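You operate a simulated robot arm through the tools that you are given. There is no shell and no other tool. Be economical: measure what you need, move in short steps, check, and stop when the job is done.

You run a simulated robot arm. Do the job below in one go: nothing can be reset, and whatever is moved stays where it is left.

TASK
Swap the plasters in the first-aid tin for the gauze.
Fine: lid off by its knob, plasters carton on the china tray, gauze carton into the tin, lid back on; the other loose carton stays put. Set down upright: white carton, what you pick out.

It is judged by the outcome, as a careful person would: the job done as asked, and still so three seconds after it is handed in. It fails if anything else is knocked over, pushed out of place, dropped, spilled or broken. A push-on lid holds only when it is set on centred and level and pressed home; a screw cap is set on level and turned clockwise until tight.

THE ROBOT
A 6-joint arm with a two-finger parallel gripper, fixed in place. Base frame: the origin is at the foot of the arm, x ahead of it, y to its left, z up; the work surface is at about z = 860. Readings come in mm, rad, newtons and seconds.
With the tool pointing down near the work surface it reaches from about 260 to 680 mm from the base axis. Its first joint turns from -1.152 to 1.152 rad. Payload 2.9 kg.
Tool frame: the origin (TCP) lies between the finger pads and is the grasp point; the fingertips stand 30 mm ahead of it; z points along the fingers, y is the line along which they close. The gripper opens to 110 mm. The fingers are 20 mm wide and 10 mm thick; the gripper's body (48 by 112 mm) begins 55 mm behind the TCP.
Orientation is that of the tool frame in the base frame, as [roll, pitch, yaw] about the fixed x, y, z axes, in that order (R = Rz(yaw) Ry(pitch) Rx(roll)). With the fingers straight down and closing along the base's y, the tool's x points along the base's -x, its y along +y and its z along -z.

THE INTERFACE
- The arm moves only by the tool send_rows. Its argument "plan" is a list of rows, each an object (a shift or turn left out is 0, a gripper value left out holds the last) with "offset": the shift along the tool's x, y, z in m, a list of three; "turn": the turn, a rotation vector about the tool's x, y, z in rad, a list of three. In form: [{"offset": [x, y, z], "turn": [ax, ay, az]}, ...]. A call has 1 to 20 rows; each row shifts and turns the commanded pose from where the row before left it, along the tool's axes as they then stand. "claw" is the closure in counts, from 0 (fully open) to 255 (shut), set as the call begins (left out, the last holds). Each row takes 0.2 s and may step no farther than 50 mm and 0.15 rad from the row before; otherwise, or with a gripper value out of range, the whole call is refused. Where a pose cannot be reached the arm comes as near as it can. A force on the tool above 40 N (or 10 N above the force at the start of the call, whichever is more), or a blocked arm, ends the call early, and 0.2 s more pass. The fingers move at their own pace (about 108 mm/s each) and stop on an object; they squeeze with about 29 N. The grip force told is the motor's: it shows also when the fingers shut on nothing. Time passes only in rows, and 0.2 s behind the last, so rows that do not move let the fingers close. It gives the time, the measured TCP pose, the force on the tool (base axes), the opening and the grip force at its end, in the units of the frame above (readings bear some noise), with the torque about the TCP (base axes, N m) and any sound that the robot's microphone picked up.
- Cameras (640 x 400 px; columns grow to the right, rows downward): "scene" is fixed at [67.2, 439.1, 1388.7]; the picture's right is [-0.82, -0.57, 0.00], its down [-0.31, 0.46, -0.83] and it looks along [0.47, -0.69, -0.55] (base axes); focal length 306 px, centre (320, 200). "wrist" rides on the gripper at [72, 17, -103] in the tool frame; the picture's right is [-0.23, 0.97, 0.00], its down [-0.76, -0.18, -0.62] and it looks along [-0.61, -0.14, 0.78] (tool axes); focal length 222 px, centre (320, 200). There is no depth. A picture from a camera that has moved, and an enlarged one, comes with that camera's place and axes in the base frame and with its lens. The place of the scene camera against the robot may be out by one fixed shift of up to 18 mm in any direction.
- get_image(camera): a new picture of that camera. The clock stands still meanwhile.
- zoom(camera, box): a new picture of the part [left, top, right, bottom] of that camera's present view, enlarged. The clock stands still meanwhile.
- close_job(): hands the job in; it is judged then, once.

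Work in short steps. Places have to be worked out from the pictures, the camera data and where the tool is seen: move nearer, look again, correct. Check each grasp and each placing, and mend what went wrong. You have 120 turns and 76 pictures in all, those below and enlarged ones among them. Open the gripper and draw the arm clear of the work before you hand the job in, unless the task says otherwise; then end with one line.

The tools are called as name(argument=value, ...) on one line, values as JSON. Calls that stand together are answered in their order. send_rows: Moves the arm, as the interface text tells. Its arguments: {"type":"object","properties":{"plan":{"type":"array","items":{"type":"object","properties":{"offset":{"type":"array","items":{"type":"number"}},"turn":{"type":"array","items":{"type":"number"}}}}},"claw":{"type":"number"}},"required":["plan"]} The other tools are called the same way: get_image (camera) takes a picture; zoom (camera, box) takes an enlarged picture of a part of a camera's view; close_job () hands the job in.

At the start:

```text
clock: 0.0
tool_pos: [398.3, -255.9, 1155.5]
orientation: [3.141, -0.001, -3.141]
ft_force: [1.2, 0.8, -0.3]
wrist_torque: [-0.01, 0.05, 0.01]
gripper_width: 110.2
finger_force: 0.0
```

scene: 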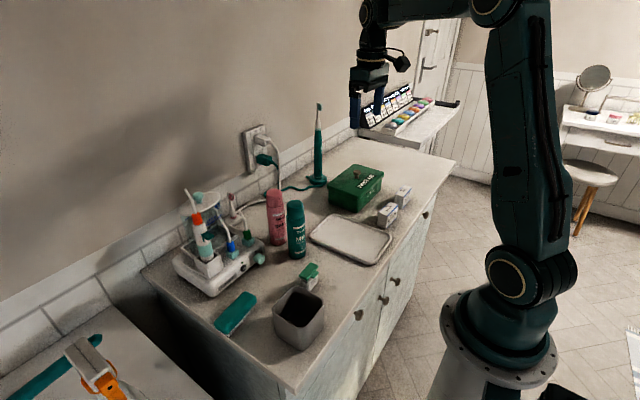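
wrist: 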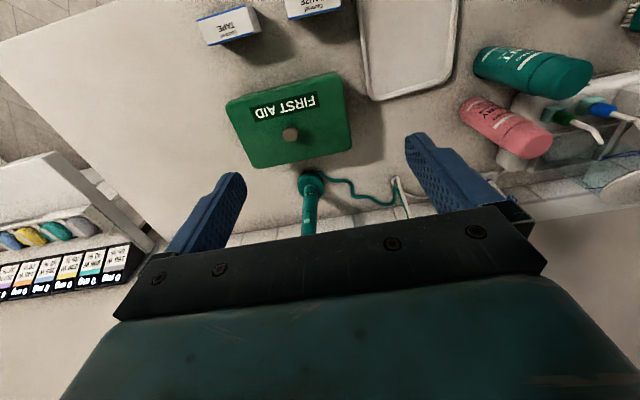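

I'll start with closer views of the tin and the cartons.

zoom(camera="wrist", box=[180, 0, 480, 190])

zoom(camera="scene", box=[290, 140, 450, 280])

```text
2.11 times, centred on (330, 95) of wrist
camera zoom: at [326.7, -237.9, 1259.3], right [0.23, 0.97, 0.0], down [0.76, -0.18, 0.62], along [0.61, -0.14, -0.78], focal length 468 px, centre (299, 421)
```

zoom: 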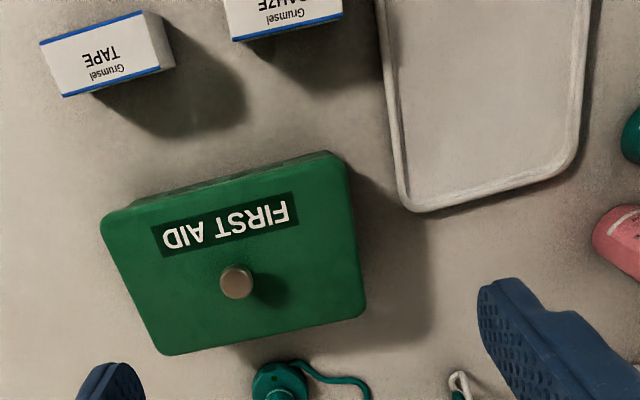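

```text
2.86 times, centred on (370, 210) of scene
camera zoom: at [67.2, 439.1, 1388.7], right [-0.82, -0.57, 0.0], down [-0.31, 0.46, -0.83], along [0.47, -0.69, -0.55], focal length 875 px, centre (177, 171)
```

zoom: 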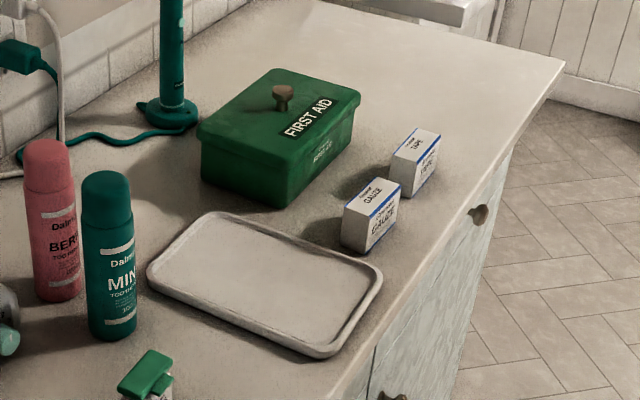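

The gauze is the carton nearest the tray, and the tape stays where it is. I'll draw back so the wrist camera sees the tin and cartons from a second viewpoint, which gives me heights.

send_rows(plan=[{"offset": [0.04, -0.01, 0]}, {"offset": [0.04, -0.01, 0]}, {"offset": [0.04, -0.01, 0]}, {"offset": [0.03, -0.0, 0]}])

zoom(camera="wrist", box=[160, 60, 480, 260])

get_image(camera="wrist")

```text
clock: 1.0
tool_pos: [248.7, -284.3, 1156.6]
orientation: [-3.141, 0.0, 3.141]
ft_force: [0.1, -0.9, -0.6]
wrist_torque: [0.0, 0.01, -0.03]
gripper_width: 110.0
finger_force: 0.0
```

```text
2.00 times, centred on (320, 160) of wrist
camera zoom: at [176.5, -266.4, 1260.6], right [0.23, 0.97, 0.0], down [0.76, -0.18, 0.62], along [0.61, -0.14, -0.78], focal length 444 px, centre (320, 280)
```

zoom: 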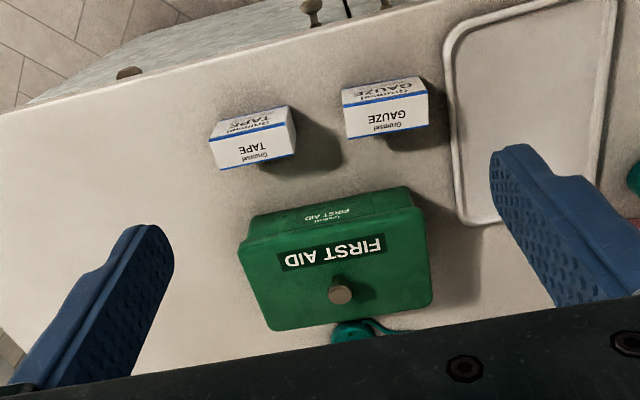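

```text
70 pictures are left
camera wrist: at [176.5, -266.4, 1260.6], right [0.23, 0.97, 0.0], down [0.76, -0.18, 0.62], along [0.61, -0.14, -0.78], focal length 222 px, centre (320, 200)
```

wrist: 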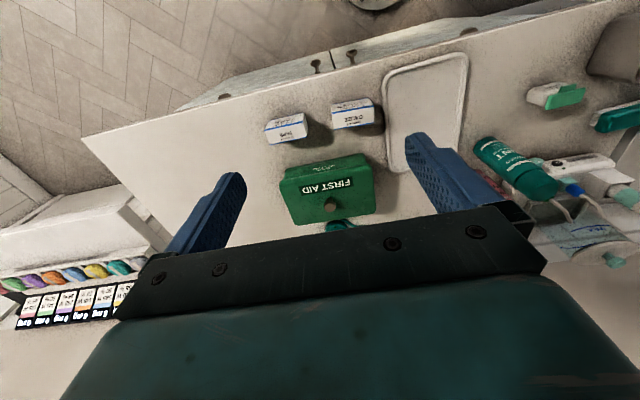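

From the two views, the knob top is near (443, -309, 943), the lid top is at z≈929 and the lid is about 162 × 110 mm, squared to the axes. I'll go above the knob with the fingers partly closed and look again.

send_rows(plan=[{"offset": [-0.045, -0.006, 0]}, {"offset": [-0.045, -0.006, 0]}, {"offset": [-0.045, -0.006, 0.02]}, {"offset": [-0.045, -0.006, 0.04]}, {"offset": [-0.014, -0.001, 0.045]}, {"offset": [0, 0, 0.03]}], claw=150)

get_image(camera="wrist")

zoom(camera="scene", box=[290, 100, 450, 220])

```text
refused: row 4 steps farther than a row can; nothing moved
```

```text
69 pictures are left
camera wrist: at [176.5, -266.4, 1260.6], right [0.23, 0.97, 0.0], down [0.76, -0.18, 0.62], along [0.61, -0.14, -0.78], focal length 222 px, centre (320, 200)
```

wrist: 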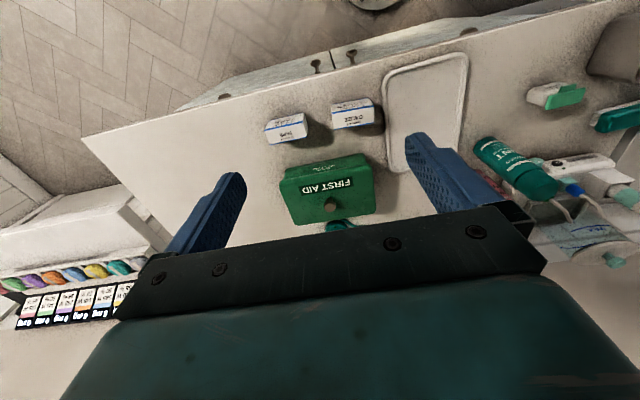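

```text
3.33 times, centred on (370, 160) of scene
camera zoom: at [67.2, 439.1, 1388.7], right [-0.82, -0.57, 0.0], down [-0.31, 0.46, -0.83], along [0.47, -0.69, -0.55], focal length 1020 px, centre (153, 333)
```

zoom: 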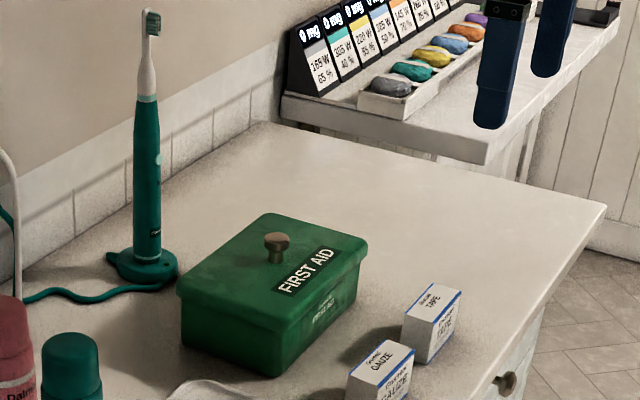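

One row was over the 50 mm limit, so the whole call was refused. I'll send it again with smaller steps.

send_rows(plan=[{"offset": [-0.045, -0.006, 0]}, {"offset": [-0.045, -0.006, 0]}, {"offset": [-0.045, -0.006, 0.0]}, {"offset": [-0.045, -0.006, 0.01]}, {"offset": [-0.014, -0.001, 0.045]}, {"offset": [0, 0, 0.045]}, {"offset": [0, 0, 0.035]}], claw=150)

get_image(camera="wrist")

```text
clock: 2.6
tool_pos: [442.8, -310.1, 1021.4]
orientation: [-3.141, 0.0, 3.141]
ft_force: [0.8, -0.9, 0.5]
wrist_torque: [0.01, 0.01, -0.01]
gripper_width: 45.2
finger_force: 0.0
```

```text
67 pictures are left
camera wrist: at [371.0, -291.8, 1124.1], right [0.23, 0.97, 0.0], down [0.76, -0.18, 0.62], along [0.61, -0.14, -0.78], focal length 222 px, centre (320, 200)
```

wrist: 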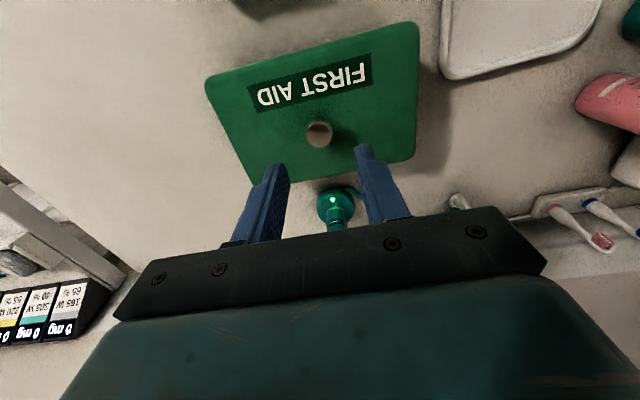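

The knob is now at about (441.4, -308). I'll shift slightly and go down to z≈964, which puts the tips about 5 mm above the lid, then check.

send_rows(plan=[{"offset": [0.001, 0.002, 0.02]}, {"offset": [0, 0, 0.02]}, {"offset": [0, 0, 0.01]}, {"offset": [0, 0, 0.007]}])

get_image(camera="wrist")

zoom(camera="scene", box=[310, 120, 410, 220])

```text
clock: 3.6
tool_pos: [441.2, -308.5, 962.5]
orientation: [3.141, 0.0, -3.141]
ft_force: [0.1, -0.1, 0.0]
wrist_torque: [0.01, -0.04, -0.02]
gripper_width: 45.4
finger_force: 0.0
```

```text
66 pictures are left
camera wrist: at [369.8, -291.0, 1067.2], right [0.23, 0.97, 0.0], down [0.76, -0.18, 0.62], along [0.61, -0.14, -0.78], focal length 222 px, centre (320, 200)
```

wrist: 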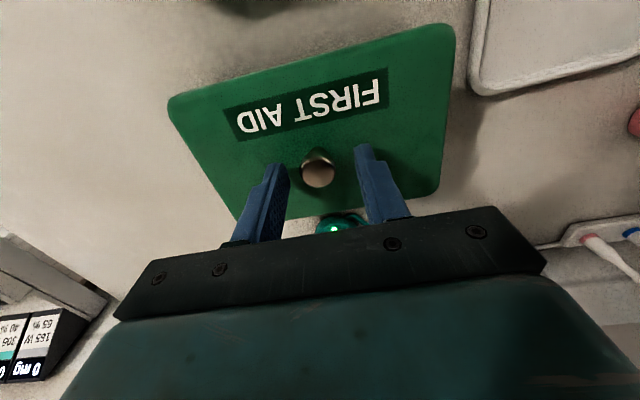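

```text
4.00 times, centred on (360, 170) of scene
camera zoom: at [67.3, 439.1, 1388.7], right [-0.82, -0.57, 0.0], down [-0.31, 0.46, -0.83], along [0.47, -0.69, -0.55], focal length 1225 px, centre (160, 320)
```

zoom: 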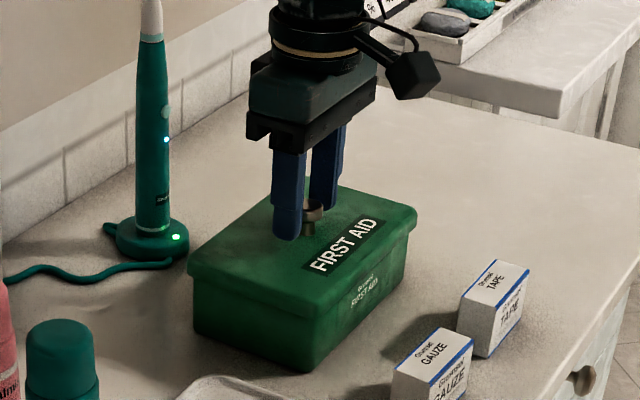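

The fingers straddle the knob with nothing touching. I'll close on it.

send_rows(plan=[{"offset": [0, 0, 0]}, {"offset": [0, 0, 0]}, {"offset": [0, 0, 0]}], claw=255)

```text
clock: 4.4
tool_pos: [442.2, -308.8, 963.6]
orientation: [3.14, 0.002, 3.141]
ft_force: [1.2, -1.4, 0.1]
wrist_torque: [-0.02, -0.02, -0.01]
gripper_width: 21.4
finger_force: 29.0
heard: snap
```

The knob is held at 21.4 mm. There was a click, so I'll lift slowly and watch the force.

send_rows(plan=[{"offset": [0, 0, -0.003]}, {"offset": [0, 0, -0.003]}, {"offset": [0, 0, -0.004]}, {"offset": [0, 0, -0.005]}])

zoom(camera="scene", box=[310, 120, 410, 220])

```text
clock: 5.4
tool_pos: [441.0, -308.9, 979.4]
orientation: [3.141, -0.001, 3.141]
ft_force: [0.5, 0.0, -0.7]
wrist_torque: [0.0, -0.01, 0.01]
gripper_width: 21.5
finger_force: 28.3
```

```text
4.00 times, centred on (360, 170) of scene
camera zoom: at [67.3, 439.1, 1388.7], right [-0.82, -0.57, 0.0], down [-0.31, 0.46, -0.83], along [0.47, -0.69, -0.55], focal length 1225 px, centre (160, 320)
```

zoom: 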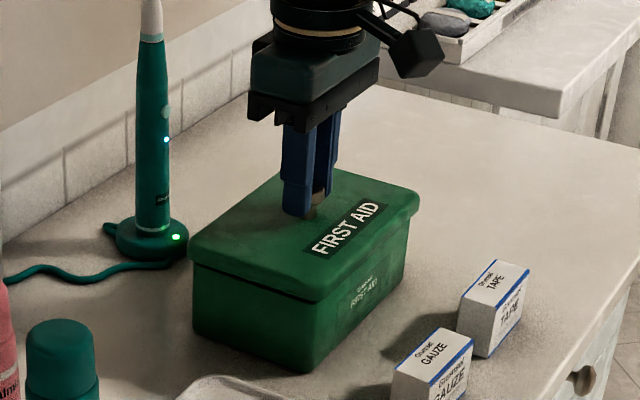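

The lid is coming up. I'll raise it further, to TCP z≈1060.

send_rows(plan=[{"offset": [0, 0, -0.01]}, {"offset": [0, 0, -0.02]}, {"offset": [0, 0, -0.025]}, {"offset": [0, 0, -0.025]}])

zoom(camera="scene", box=[310, 100, 430, 220])

get_image(camera="wrist")

```text
clock: 6.4
tool_pos: [439.8, -308.3, 1058.0]
orientation: [-3.139, 0.001, -3.14]
ft_force: [0.1, 0.1, -1.0]
wrist_torque: [0.01, -0.01, 0.03]
gripper_width: 21.3
finger_force: 29.5
```

```text
3.33 times, centred on (370, 160) of scene
camera zoom: at [67.3, 439.1, 1388.7], right [-0.82, -0.57, 0.0], down [-0.31, 0.46, -0.83], along [0.47, -0.69, -0.55], focal length 1020 px, centre (153, 333)
```

zoom: 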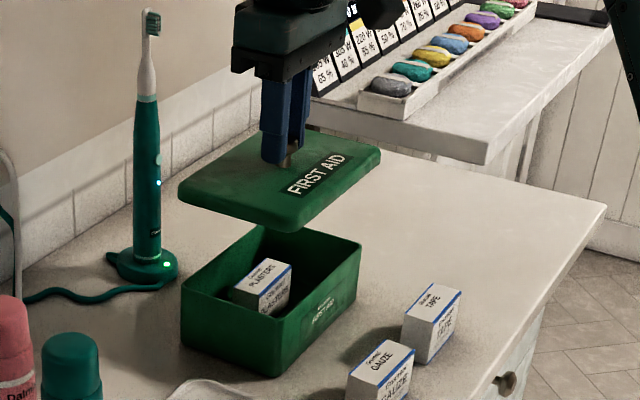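

```text
62 pictures are left
camera wrist: at [368.4, -290.5, 1162.5], right [0.23, 0.97, 0.0], down [0.76, -0.18, 0.62], along [0.61, -0.14, -0.78], focal length 222 px, centre (320, 200)
```

wrist: 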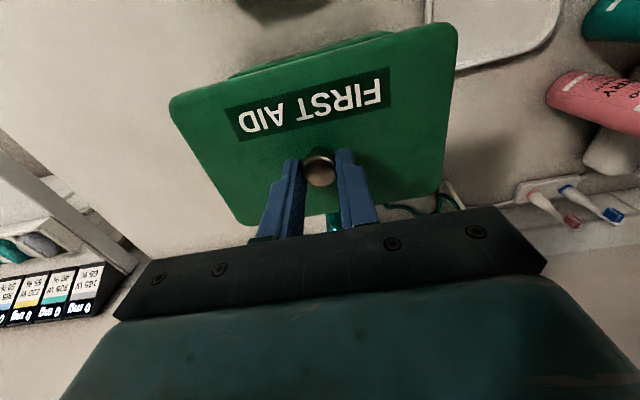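

The lid is off and I can see the plasters carton standing inside the tin. I'll carry the lid to the free counter on the right, around (405, -495).

send_rows(plan=[{"offset": [0, -0.035, -0.01]}, {"offset": [0.005, -0.04, 0]}, {"offset": [0.01, -0.04, 0]}, {"offset": [0.01, -0.04, 0]}, {"offset": [0.01, -0.032, 0.01]}, {"offset": [0, 0, 0.03]}, {"offset": [0, 0, 0.035]}, {"offset": [0, 0, 0.035]}])

get_image(camera="scene")

get_image(camera="wrist")

```text
clock: 8.2
tool_pos: [406.4, -496.6, 960.4]
orientation: [-3.141, 0.001, -3.14]
ft_force: [0.3, 0.6, -0.6]
wrist_torque: [-0.01, -0.03, 0.01]
gripper_width: 21.5
finger_force: 29.2
```

```text
61 pictures are left
```

scene: 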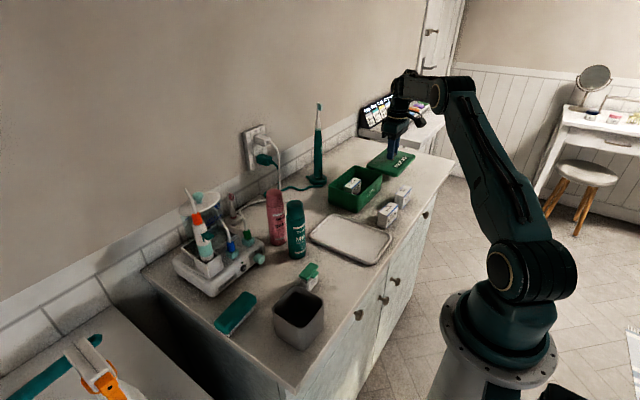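

```text
60 pictures are left
camera wrist: at [334.8, -479.3, 1063.2], right [0.23, 0.97, 0.0], down [0.76, -0.18, 0.62], along [0.61, -0.14, -0.78], focal length 222 px, centre (320, 200)
```

wrist: 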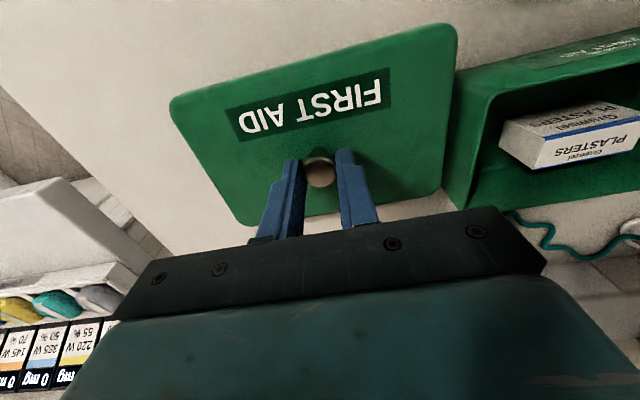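

The spot is clear, with about 30 mm between the lid and the tin. I'll lower in small steps until it touches.

send_rows(plan=[{"offset": [0, 0, 0.02]}, {"offset": [0, 0, 0.015]}, {"offset": [0, 0, 0.004]}, {"offset": [0, 0, 0.002]}, {"offset": [0, 0, 0.002]}, {"offset": [0, 0, 0.002]}, {"offset": [0, 0, 0.002]}, {"offset": [0, 0, 0.002]}])

zoom(camera="scene", box=[320, 90, 450, 220])

```text
clock: 10.0
tool_pos: [405.7, -496.5, 912.6]
orientation: [-3.14, 0.002, 3.141]
ft_force: [-1.9, 1.4, 9.3]
wrist_torque: [0.07, 0.17, 0.01]
gripper_width: 21.4
finger_force: 28.9
```

```text
3.08 times, centred on (385, 155) of scene
camera zoom: at [67.1, 439.3, 1388.6], right [-0.82, -0.57, 0.0], down [-0.31, 0.46, -0.83], along [0.47, -0.69, -0.55], focal length 942 px, centre (120, 338)
```

zoom: 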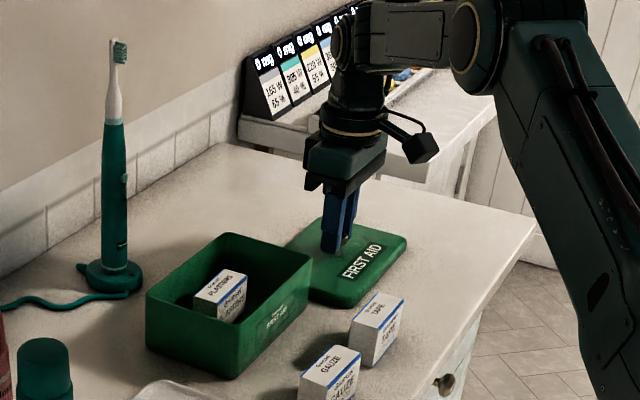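

It touched down with 9 N at TCP z≈913. I'll open the fingers and rise.

send_rows(plan=[{"offset": [0, 0, 0]}, {"offset": [0, 0, 0]}, {"offset": [0, 0, -0.02]}, {"offset": [0, 0, -0.04]}, {"offset": [0, 0, -0.045]}, {"offset": [0, 0, -0.045]}], claw=150)

get_image(camera="wrist")

```text
clock: 11.4
tool_pos: [404.4, -494.2, 1058.1]
orientation: [3.142, -0.002, -3.141]
ft_force: [0.1, -0.1, 0.3]
wrist_torque: [0.04, 0.0, 0.05]
gripper_width: 45.2
finger_force: 0.0
```

```text
58 pictures are left
camera wrist: at [332.0, -477.0, 1162.7], right [0.23, 0.97, 0.0], down [0.76, -0.18, 0.62], along [0.61, -0.14, -0.78], focal length 222 px, centre (320, 200)
```

wrist: 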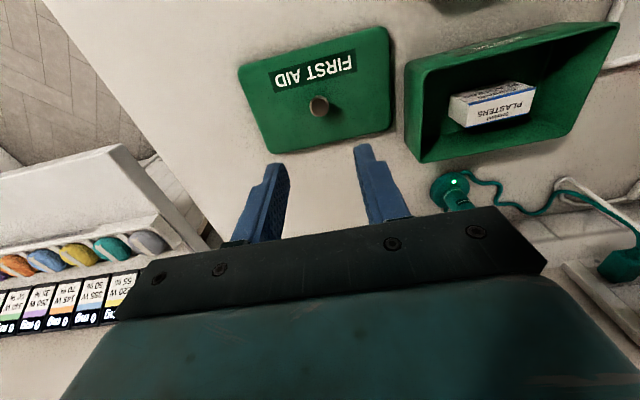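

The lid lies flat. Next I'll look at the plasters in the tin from above.

send_rows(plan=[{"offset": [0, 0.045, -0.01]}, {"offset": [0, 0.045, -0.01]}, {"offset": [0, 0.045, -0.01]}, {"offset": [0.002, 0.045, -0.01]}, {"offset": [0.01, 0.02, 0]}])

zoom(camera="wrist", box=[180, 0, 500, 200])

```text
clock: 12.6
tool_pos: [393.4, -295.1, 1101.5]
orientation: [-3.14, 0.0, -3.141]
ft_force: [-1.1, 0.8, -0.3]
wrist_torque: [-0.01, -0.03, -0.04]
gripper_width: 45.2
finger_force: 0.0
```

```text
2.00 times, centred on (340, 100) of wrist
camera zoom: at [321.1, -276.5, 1203.9], right [0.23, 0.97, 0.0], down [0.76, -0.18, 0.62], along [0.61, -0.14, -0.78], focal length 444 px, centre (280, 400)
```

zoom: 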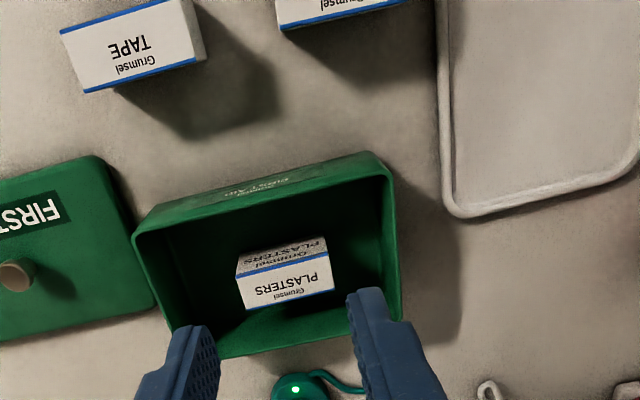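

The plasters carton is about 64 (y) × 25 (x) × 45 mm, with its top centre near (451, -301, 909). Gripping along y leaves plenty of room inside the tin, so I'll go above it and check.

send_rows(plan=[{"offset": [-0.03, -0.003, 0.02]}, {"offset": [-0.0275, -0.003, 0.03]}, {"offset": [0, 0, 0.04]}, {"offset": [0, 0, 0.02]}], claw=65)

zoom(camera="wrist", box=[160, 40, 480, 240])

```text
clock: 13.6
tool_pos: [451.4, -300.9, 989.5]
orientation: [-3.141, 0.0, 3.142]
ft_force: [0.6, 0.1, 0.4]
wrist_torque: [0.01, -0.02, -0.04]
gripper_width: 82.2
finger_force: 0.0
```

```text
2.00 times, centred on (320, 140) of wrist
camera zoom: at [379.6, -283.4, 1093.3], right [0.23, 0.97, 0.0], down [0.76, -0.18, 0.62], along [0.61, -0.14, -0.78], focal length 444 px, centre (320, 320)
```

zoom: 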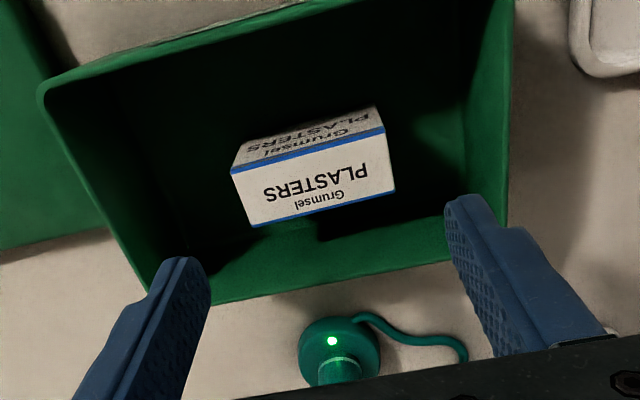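

The carton centre is refined to about (450, -302). I'll descend to TCP z≈903.

send_rows(plan=[{"offset": [0.0015, -0.001, 0.03]}, {"offset": [0, 0, 0.03]}, {"offset": [0, 0, 0.015]}, {"offset": [0, 0, 0.011]}])

get_image(camera="wrist")

zoom(camera="scene", box=[310, 120, 410, 220])

```text
clock: 14.6
tool_pos: [451.3, -301.6, 903.7]
orientation: [-3.141, -0.001, 3.141]
ft_force: [0.1, 0.7, -0.4]
wrist_torque: [0.03, 0.0, 0.0]
gripper_width: 81.9
finger_force: 0.0
```

```text
55 pictures are left
camera wrist: at [379.0, -283.7, 1007.2], right [0.23, 0.97, 0.0], down [0.76, -0.18, 0.62], along [0.61, -0.14, -0.78], focal length 222 px, centre (320, 200)
```

wrist: 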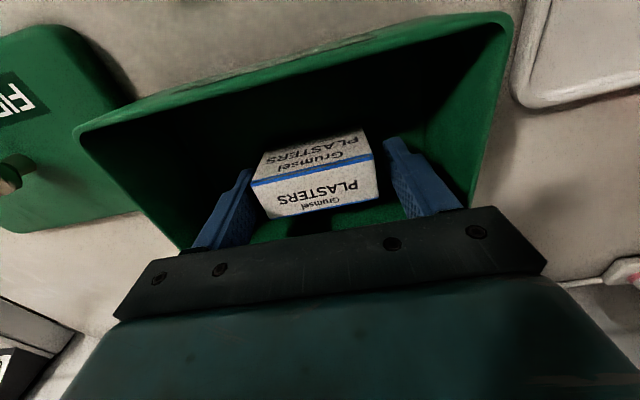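

```text
4.00 times, centred on (360, 170) of scene
camera zoom: at [67.3, 439.1, 1388.7], right [-0.82, -0.57, 0.0], down [-0.31, 0.46, -0.83], along [0.47, -0.69, -0.55], focal length 1225 px, centre (160, 320)
```

zoom: 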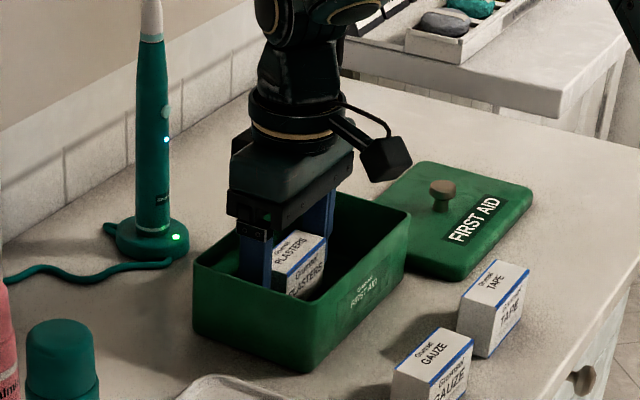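

The fingers flank the carton, so I'll grip it.

send_rows(plan=[{"offset": [0, 0, 0]}, {"offset": [0, 0, 0]}, {"offset": [0, 0, 0]}], claw=255)

get_image(camera="wrist")

```text
clock: 15.4
tool_pos: [451.1, -302.1, 903.6]
orientation: [3.141, 0.0, -3.141]
ft_force: [0.4, 0.4, -0.3]
wrist_torque: [0.02, 0.02, -0.02]
gripper_width: 65.3
finger_force: 29.0
```

```text
53 pictures are left
camera wrist: at [379.0, -283.8, 1007.5], right [0.23, 0.97, 0.0], down [0.76, -0.18, 0.62], along [0.61, -0.14, -0.78], focal length 222 px, centre (320, 200)
```

wrist: 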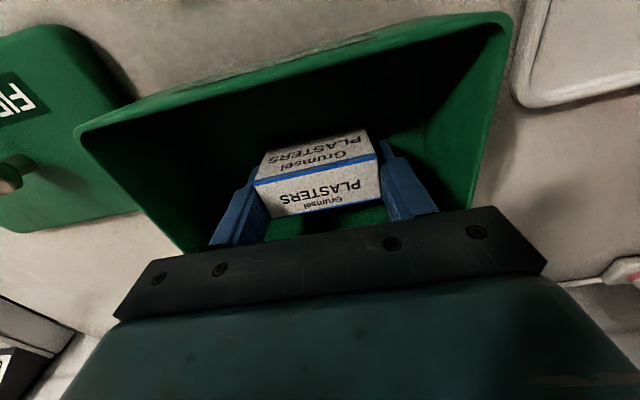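

The carton is held at 65.3 mm. I'll lift it out vertically and carry it over the tray, whose centre I put at about (350, -122).

send_rows(plan=[{"offset": [0, 0, -0.015]}, {"offset": [0, 0, -0.03]}, {"offset": [0, 0, -0.04]}, {"offset": [0, 0, -0.03]}, {"offset": [0.02, 0.036, 0]}, {"offset": [0.02, 0.036, 0]}, {"offset": [0.02, 0.036, 0]}, {"offset": [0.02, 0.036, 0]}, {"offset": [0.02, 0.036, 0]}])

get_image(camera="wrist")

zoom(camera="scene", box=[280, 120, 460, 280])

```text
clock: 17.4
tool_pos: [347.9, -122.8, 1019.0]
orientation: [-3.14, 0.001, 3.141]
ft_force: [-0.5, -0.4, -0.3]
wrist_torque: [-0.01, 0.02, -0.01]
gripper_width: 65.1
finger_force: 28.9
```

```text
52 pictures are left
camera wrist: at [277.1, -104.6, 1122.9], right [0.23, 0.97, 0.0], down [0.76, -0.18, 0.62], along [0.61, -0.14, -0.78], focal length 222 px, centre (320, 200)
```

wrist: 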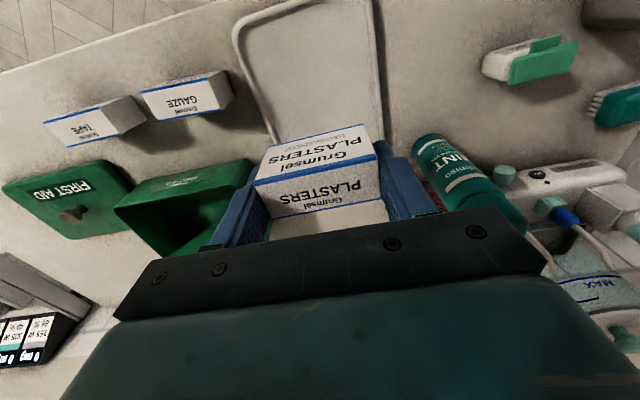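

```text
2.50 times, centred on (370, 200) of scene
camera zoom: at [67.3, 439.1, 1388.7], right [-0.82, -0.57, 0.0], down [-0.31, 0.46, -0.83], along [0.47, -0.69, -0.55], focal length 765 px, centre (195, 200)
```

zoom: 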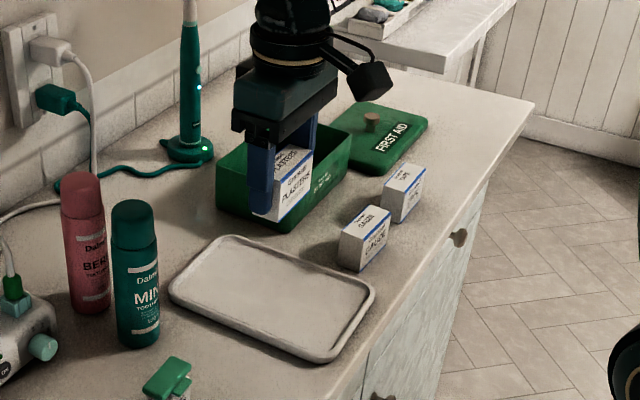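

The carton is over the tray's middle. I'll lower it, with small steps near contact.

send_rows(plan=[{"offset": [-0.002, 0, 0.04]}, {"offset": [0, 0, 0.04]}, {"offset": [0, 0, 0.02]}, {"offset": [0, 0, 0.006]}, {"offset": [0, 0, 0.002]}, {"offset": [0, 0, 0.002]}, {"offset": [0, 0, 0.002]}])

zoom(camera="scene", box=[280, 120, 460, 280])

```text
clock: 19.0
tool_pos: [353.5, -122.5, 906.5]
orientation: [-3.14, 0.0, -3.141]
ft_force: [-2.2, 0.5, 6.9]
wrist_torque: [0.02, 0.06, 0.05]
gripper_width: 65.2
finger_force: 29.1
```

```text
2.50 times, centred on (370, 200) of scene
camera zoom: at [67.1, 439.1, 1388.7], right [-0.82, -0.57, 0.0], down [-0.31, 0.46, -0.83], along [0.47, -0.69, -0.55], focal length 765 px, centre (195, 200)
```

zoom: 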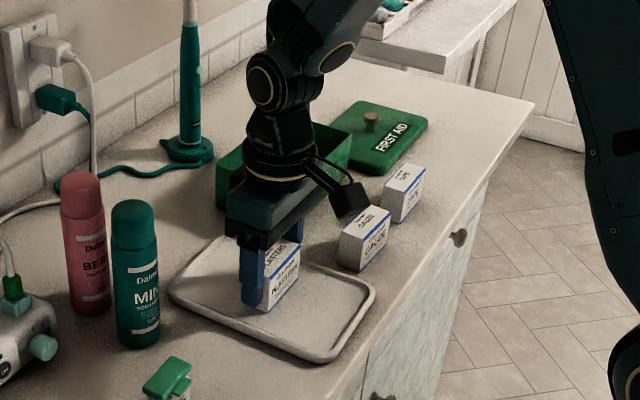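

It touched at 7 N. I'll open modestly and rise straight up.

send_rows(plan=[{"offset": [0, 0, 0]}, {"offset": [0, 0, 0]}, {"offset": [0, 0, -0.01]}, {"offset": [0, 0, -0.03]}, {"offset": [0, 0, -0.04]}, {"offset": [0, 0, -0.045]}, {"offset": [0, 0, -0.045]}], claw=65)

get_image(camera="wrist")

zoom(camera="scene", box=[280, 120, 460, 280])

```text
clock: 20.6
tool_pos: [351.8, -123.0, 1076.8]
orientation: [-3.142, 0.0, 3.139]
ft_force: [0.2, -0.9, -0.6]
wrist_torque: [-0.03, 0.01, -0.01]
gripper_width: 81.8
finger_force: 0.0
```

```text
49 pictures are left
camera wrist: at [279.8, -104.8, 1181.2], right [0.23, 0.97, 0.0], down [0.76, -0.18, 0.62], along [0.61, -0.14, -0.78], focal length 222 px, centre (320, 200)
```

wrist: 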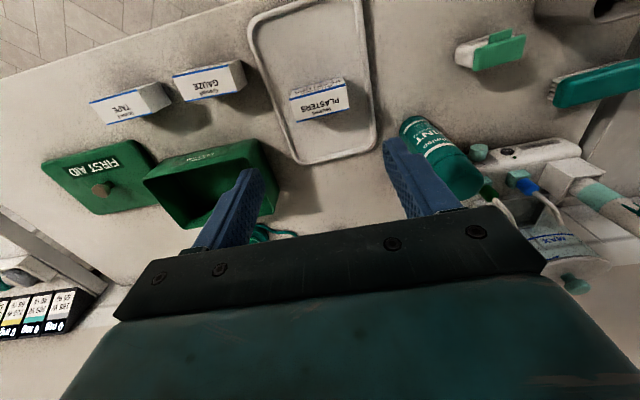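

```text
2.50 times, centred on (370, 200) of scene
camera zoom: at [67.2, 439.1, 1388.7], right [-0.82, -0.57, 0.0], down [-0.31, 0.46, -0.83], along [0.47, -0.69, -0.55], focal length 765 px, centre (195, 200)
```

zoom: 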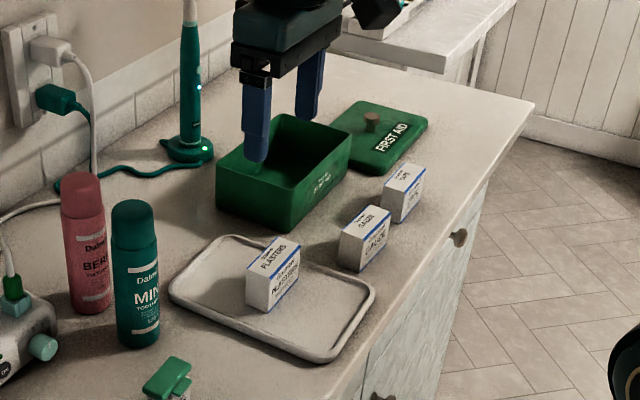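

The plasters stand upright on the tray. Now I'll move back to view the gauze.

send_rows(plan=[{"offset": [0.03, -0.035, 0]}, {"offset": [0.03, -0.035, 0]}, {"offset": [0.03, -0.035, 0]}, {"offset": [0.0, -0.02, 0.02]}])

zoom(camera="wrist", box=[160, 20, 480, 220])

```text
clock: 21.6
tool_pos: [260.9, -247.8, 1057.2]
orientation: [3.141, -0.001, 3.141]
ft_force: [0.2, -0.6, 0.1]
wrist_torque: [0.02, -0.02, -0.03]
gripper_width: 81.9
finger_force: 0.2
```

```text
2.00 times, centred on (320, 120) of wrist
camera zoom: at [189.9, -229.5, 1160.4], right [0.23, 0.97, 0.0], down [0.76, -0.18, 0.62], along [0.61, -0.14, -0.78], focal length 444 px, centre (320, 360)
```

zoom: 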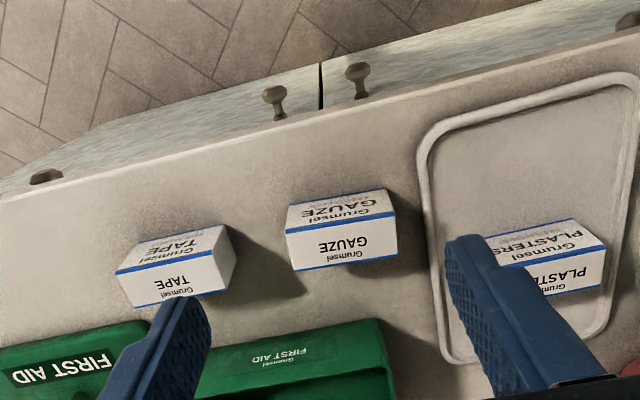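

The gauze top is centred near (303, -241.5) with a similar size and orientation. The left finger will have about 20 mm to the tape and the right about 8 mm to the tray. I'll go above it and check.

send_rows(plan=[{"offset": [-0.042, 0.006, 0.02]}, {"offset": [0, 0, 0.03]}, {"offset": [0, 0, 0.025]}], claw=74)

zoom(camera="wrist", box=[160, 40, 480, 240])

```text
clock: 22.4
tool_pos: [305.0, -242.9, 980.3]
orientation: [-3.141, 0.001, -3.14]
ft_force: [-0.1, -1.1, -0.1]
wrist_torque: [-0.02, 0.02, 0.02]
gripper_width: 78.2
finger_force: 0.2
```

```text
2.00 times, centred on (320, 140) of wrist
camera zoom: at [232.6, -224.7, 1084.4], right [0.23, 0.97, 0.0], down [0.76, -0.18, 0.62], along [0.61, -0.14, -0.78], focal length 444 px, centre (320, 320)
```

zoom: 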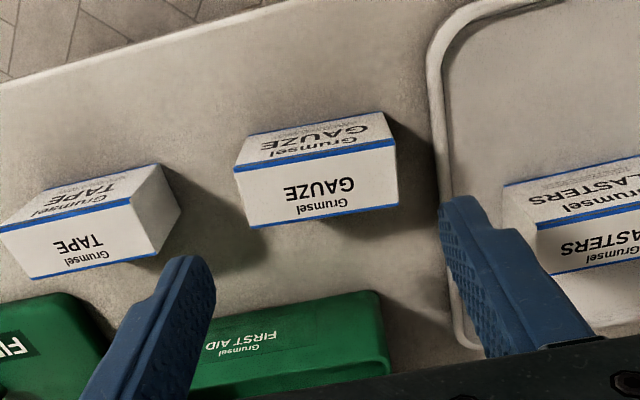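

The gauze is centred at (304, -242), turned about -0.055 rad. I'll match that yaw and descend.

send_rows(plan=[{"offset": [0.001, 0.001, 0.02], "turn": [0, 0, 0.055]}, {"offset": [0, 0, 0.03]}, {"offset": [0, 0, 0.015]}, {"offset": [0, 0, 0.01]}])

get_image(camera="wrist")

zoom(camera="scene", box=[310, 130, 430, 250])

```text
clock: 23.4
tool_pos: [302.8, -242.4, 907.6]
orientation: [-3.141, 0.0, 3.086]
ft_force: [0.9, -0.3, 0.8]
wrist_torque: [0.0, -0.01, 0.02]
gripper_width: 78.1
finger_force: 0.0
```

```text
45 pictures are left
camera wrist: at [232.7, -219.5, 1011.3], right [0.28, 0.96, 0.0], down [0.75, -0.22, 0.62], along [0.6, -0.17, -0.78], focal length 222 px, centre (320, 200)
```

wrist: 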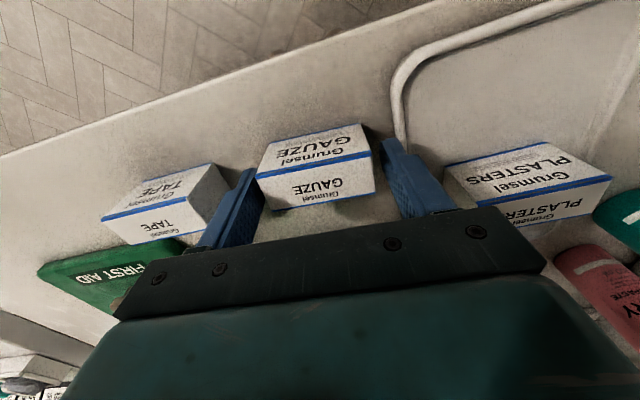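

```text
3.33 times, centred on (370, 190) of scene
camera zoom: at [67.2, 439.1, 1388.7], right [-0.82, -0.57, 0.0], down [-0.31, 0.46, -0.83], along [0.47, -0.69, -0.55], focal length 1020 px, centre (153, 233)
```

zoom: 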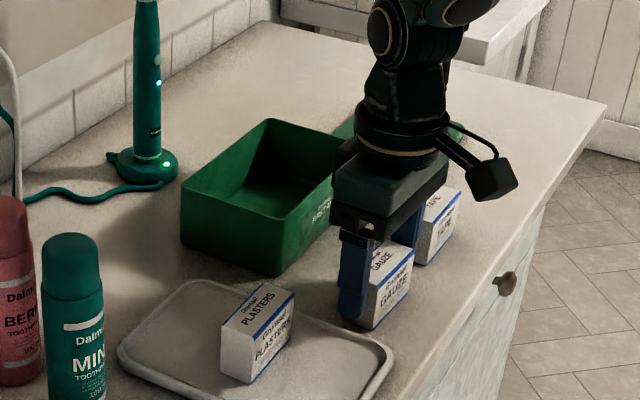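

Both fingers are beside the gauze and clear of the tape and tray. I'll go 2 mm lower and close.

send_rows(plan=[{"offset": [0, 0, 0.002]}, {"offset": [0, 0, 0]}, {"offset": [0, 0, 0]}], claw=255)

get_image(camera="wrist")

```text
clock: 24.2
tool_pos: [303.7, -241.6, 906.7]
orientation: [-3.14, 0.003, 3.086]
ft_force: [-3.0, 0.0, 30.0]
wrist_torque: [0.03, 0.09, -0.03]
gripper_width: 65.2
finger_force: 29.0
```

```text
43 pictures are left
camera wrist: at [233.1, -219.4, 1009.6], right [0.28, 0.96, 0.0], down [0.75, -0.22, 0.63], along [0.6, -0.18, -0.78], focal length 222 px, centre (320, 200)
```

wrist: 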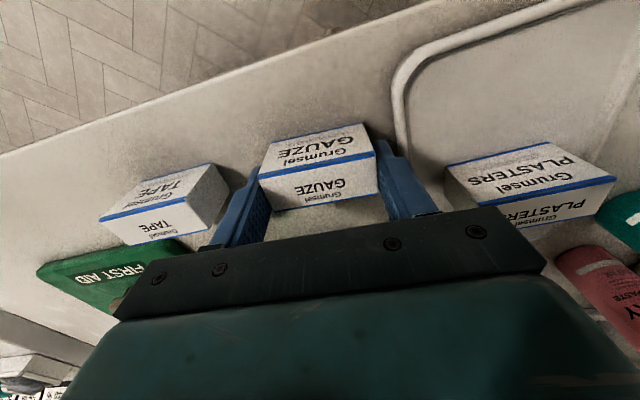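

The 30 N comes from closing while still descending, which pressed the carton into the counter. I'll lift it straight up gently.

send_rows(plan=[{"offset": [0, 0, -0.003]}, {"offset": [0, 0, -0.007]}, {"offset": [0, 0, -0.02]}, {"offset": [0, 0, -0.035]}, {"offset": [0, 0, -0.04]}, {"offset": [0, 0, -0.02]}])

get_image(camera="wrist")

zoom(camera="scene", box=[280, 120, 460, 280])

```text
clock: 25.6
tool_pos: [303.1, -239.4, 1029.6]
orientation: [3.141, 0.001, 3.088]
ft_force: [-0.1, 0.4, -0.4]
wrist_torque: [-0.03, -0.01, 0.01]
gripper_width: 64.9
finger_force: 28.3
```

```text
42 pictures are left
camera wrist: at [233.2, -216.8, 1133.4], right [0.28, 0.96, 0.0], down [0.75, -0.22, 0.62], along [0.6, -0.17, -0.78], focal length 222 px, centre (320, 200)
```

wrist: 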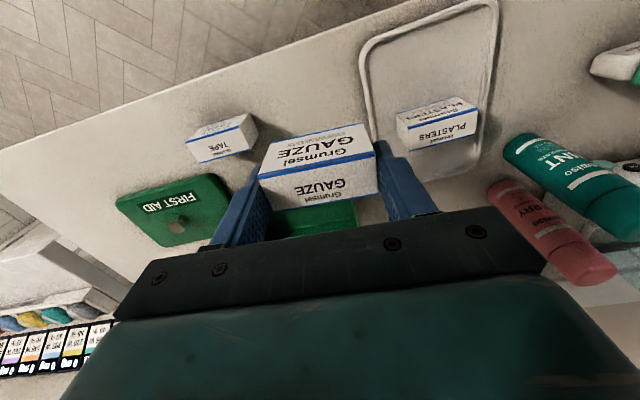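

```text
2.50 times, centred on (370, 200) of scene
camera zoom: at [67.2, 439.1, 1388.7], right [-0.82, -0.57, 0.0], down [-0.31, 0.46, -0.83], along [0.47, -0.69, -0.55], focal length 765 px, centre (195, 200)
```

zoom: 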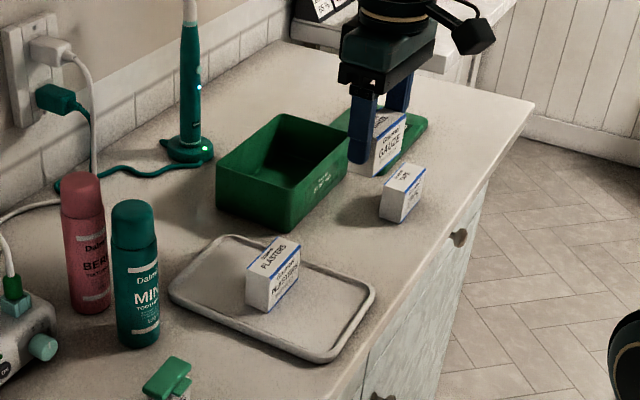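

The gauze is held level. I'll straighten the yaw and carry it over the tin's middle, around (442, -304).

send_rows(plan=[{"turn": [0, 0, -0.055]}, {"offset": [-0.035, -0.016, 0]}, {"offset": [-0.035, -0.016, 0]}, {"offset": [-0.035, -0.016, 0]}, {"offset": [-0.034, -0.016, 0]}, {"offset": [0, 0, 0]}])

get_image(camera="wrist")

zoom(camera="scene", box=[300, 100, 420, 220])

```text
clock: 27.0
tool_pos: [439.6, -304.4, 1029.5]
orientation: [-3.141, -0.001, 3.14]
ft_force: [0.0, 0.2, -0.8]
wrist_torque: [0.0, 0.01, -0.03]
gripper_width: 64.9
finger_force: 28.9
```

```text
40 pictures are left
camera wrist: at [368.6, -286.4, 1132.9], right [0.23, 0.97, 0.0], down [0.76, -0.18, 0.62], along [0.61, -0.14, -0.78], focal length 222 px, centre (320, 200)
```

wrist: 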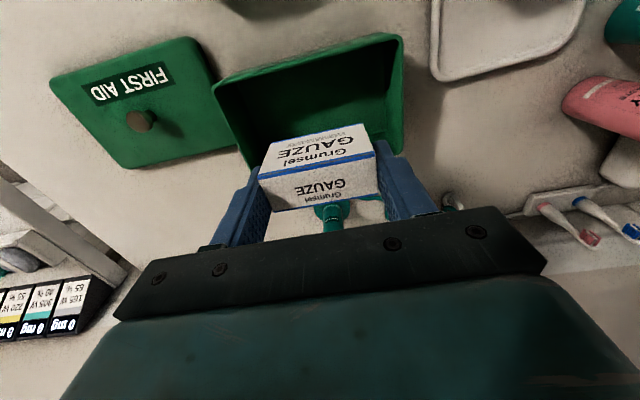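

```text
3.33 times, centred on (360, 160) of scene
camera zoom: at [67.3, 439.1, 1388.7], right [-0.82, -0.57, 0.0], down [-0.31, 0.46, -0.83], along [0.47, -0.69, -0.55], focal length 1020 px, centre (187, 333)
```

zoom: 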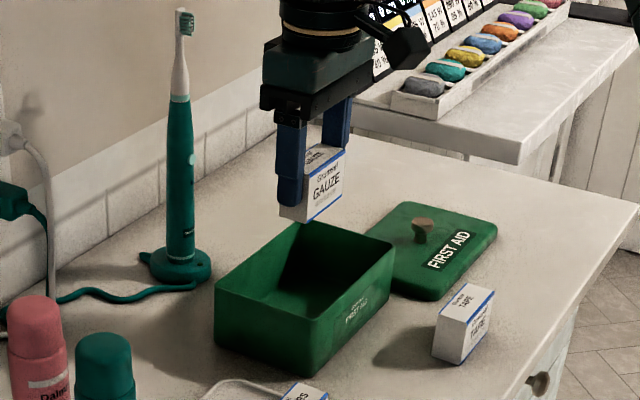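

It's aligned over the tin, whose centre y is about -305. I'll lower it inside.

send_rows(plan=[{"offset": [0, 0, 0.03]}, {"offset": [0, 0, 0.03]}, {"offset": [0, 0, 0.03]}, {"offset": [0, 0, 0.02]}, {"offset": [0, 0, 0.006]}, {"offset": [0, 0, 0.002]}, {"offset": [0, 0, 0.002]}])

```text
clock: 28.6
tool_pos: [442.5, -303.8, 910.9]
orientation: [3.141, 0.001, 3.141]
ft_force: [-1.4, 3.3, 6.0]
wrist_torque: [0.06, -0.01, 0.0]
gripper_width: 65.3
finger_force: 29.5
```

It made gentle contact with the tin floor at 6 N. I'll release, rise and look.

send_rows(plan=[{"offset": [0, 0, 0]}, {"offset": [0, 0, 0]}, {"offset": [0, 0, -0.01]}, {"offset": [0, 0, -0.03]}, {"offset": [0, 0, -0.045]}, {"offset": [0, 0, -0.045]}], claw=65)

get_image(camera="wrist")

zoom(camera="scene", box=[300, 120, 420, 240])

```text
clock: 30.0
tool_pos: [442.1, -306.4, 1040.9]
orientation: [3.142, -0.001, -3.141]
ft_force: [0.0, -0.2, -0.1]
wrist_torque: [0.02, -0.03, -0.01]
gripper_width: 82.1
finger_force: 0.1
```

```text
38 pictures are left
camera wrist: at [370.5, -288.0, 1143.8], right [0.23, 0.97, 0.0], down [0.76, -0.18, 0.62], along [0.61, -0.14, -0.78], focal length 222 px, centre (320, 200)
```

wrist: 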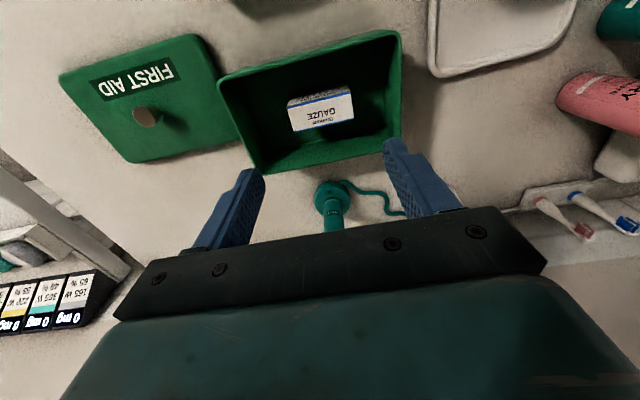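

```text
3.33 times, centred on (360, 180) of scene
camera zoom: at [67.2, 439.1, 1388.7], right [-0.82, -0.57, 0.0], down [-0.31, 0.46, -0.83], along [0.47, -0.69, -0.55], focal length 1020 px, centre (187, 267)
```

zoom: 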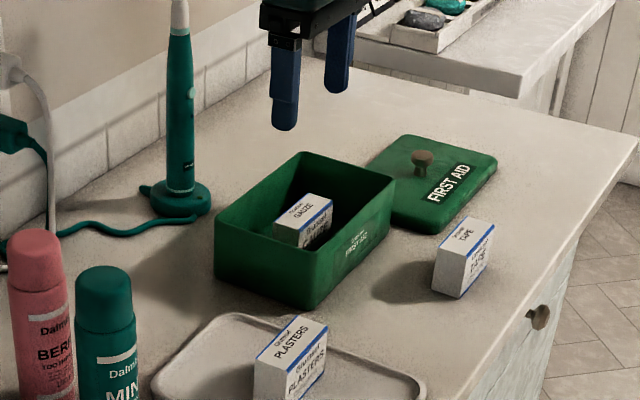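

The gauze stands upright in the tin and the tin hasn't moved. Now I'll return to the lid knob.

send_rows(plan=[{"offset": [0.007, -0.038, 0]}, {"offset": [0.007, -0.038, 0]}, {"offset": [0.007, -0.038, 0]}, {"offset": [0.007, -0.038, 0]}, {"offset": [0.007, -0.038, 0.01]}, {"offset": [0, 0, 0.045]}], claw=150)

zoom(camera="wrist", box=[160, 0, 480, 200])

```text
clock: 31.4
tool_pos: [409.0, -496.1, 983.5]
orientation: [-3.141, 0.0, -3.14]
ft_force: [-0.1, 0.8, 0.1]
wrist_torque: [0.01, -0.02, 0.01]
gripper_width: 45.5
finger_force: 0.0
```

```text
2.00 times, centred on (320, 100) of wrist
camera zoom: at [337.4, -477.5, 1087.0], right [0.23, 0.97, 0.0], down [0.76, -0.18, 0.62], along [0.61, -0.14, -0.78], focal length 444 px, centre (320, 400)
```

zoom: 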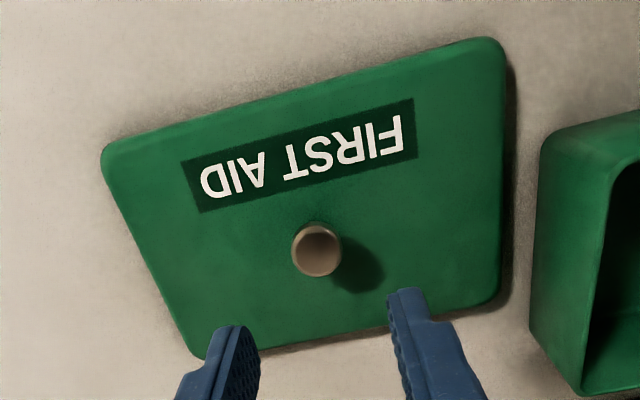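

The knob is at about (406, -495). I'll align and descend to z≈914.

send_rows(plan=[{"offset": [0.003, 0.001, 0.02]}, {"offset": [0, 0, 0.025]}, {"offset": [0, 0, 0.015]}, {"offset": [0, 0, 0.01]}, {"offset": [0, 0, 0]}])

get_image(camera="wrist")

```text
clock: 32.6
tool_pos: [404.8, -495.4, 914.8]
orientation: [3.142, 0.002, -3.14]
ft_force: [-0.9, 0.2, 0.3]
wrist_torque: [0.01, 0.0, -0.01]
gripper_width: 45.4
finger_force: 0.0
```

```text
35 pictures are left
camera wrist: at [333.0, -476.7, 1017.9], right [0.23, 0.97, 0.0], down [0.76, -0.18, 0.62], along [0.61, -0.14, -0.78], focal length 222 px, centre (320, 200)
```

wrist: 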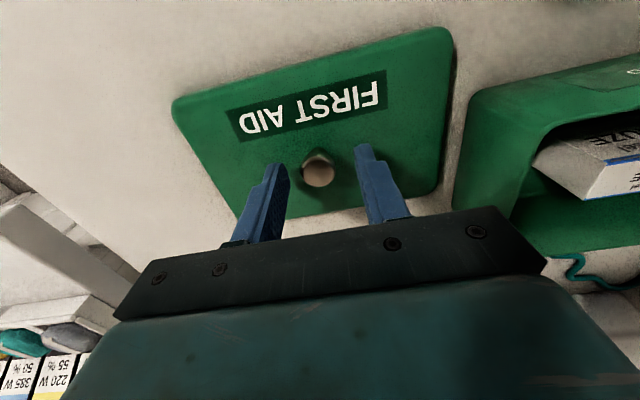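

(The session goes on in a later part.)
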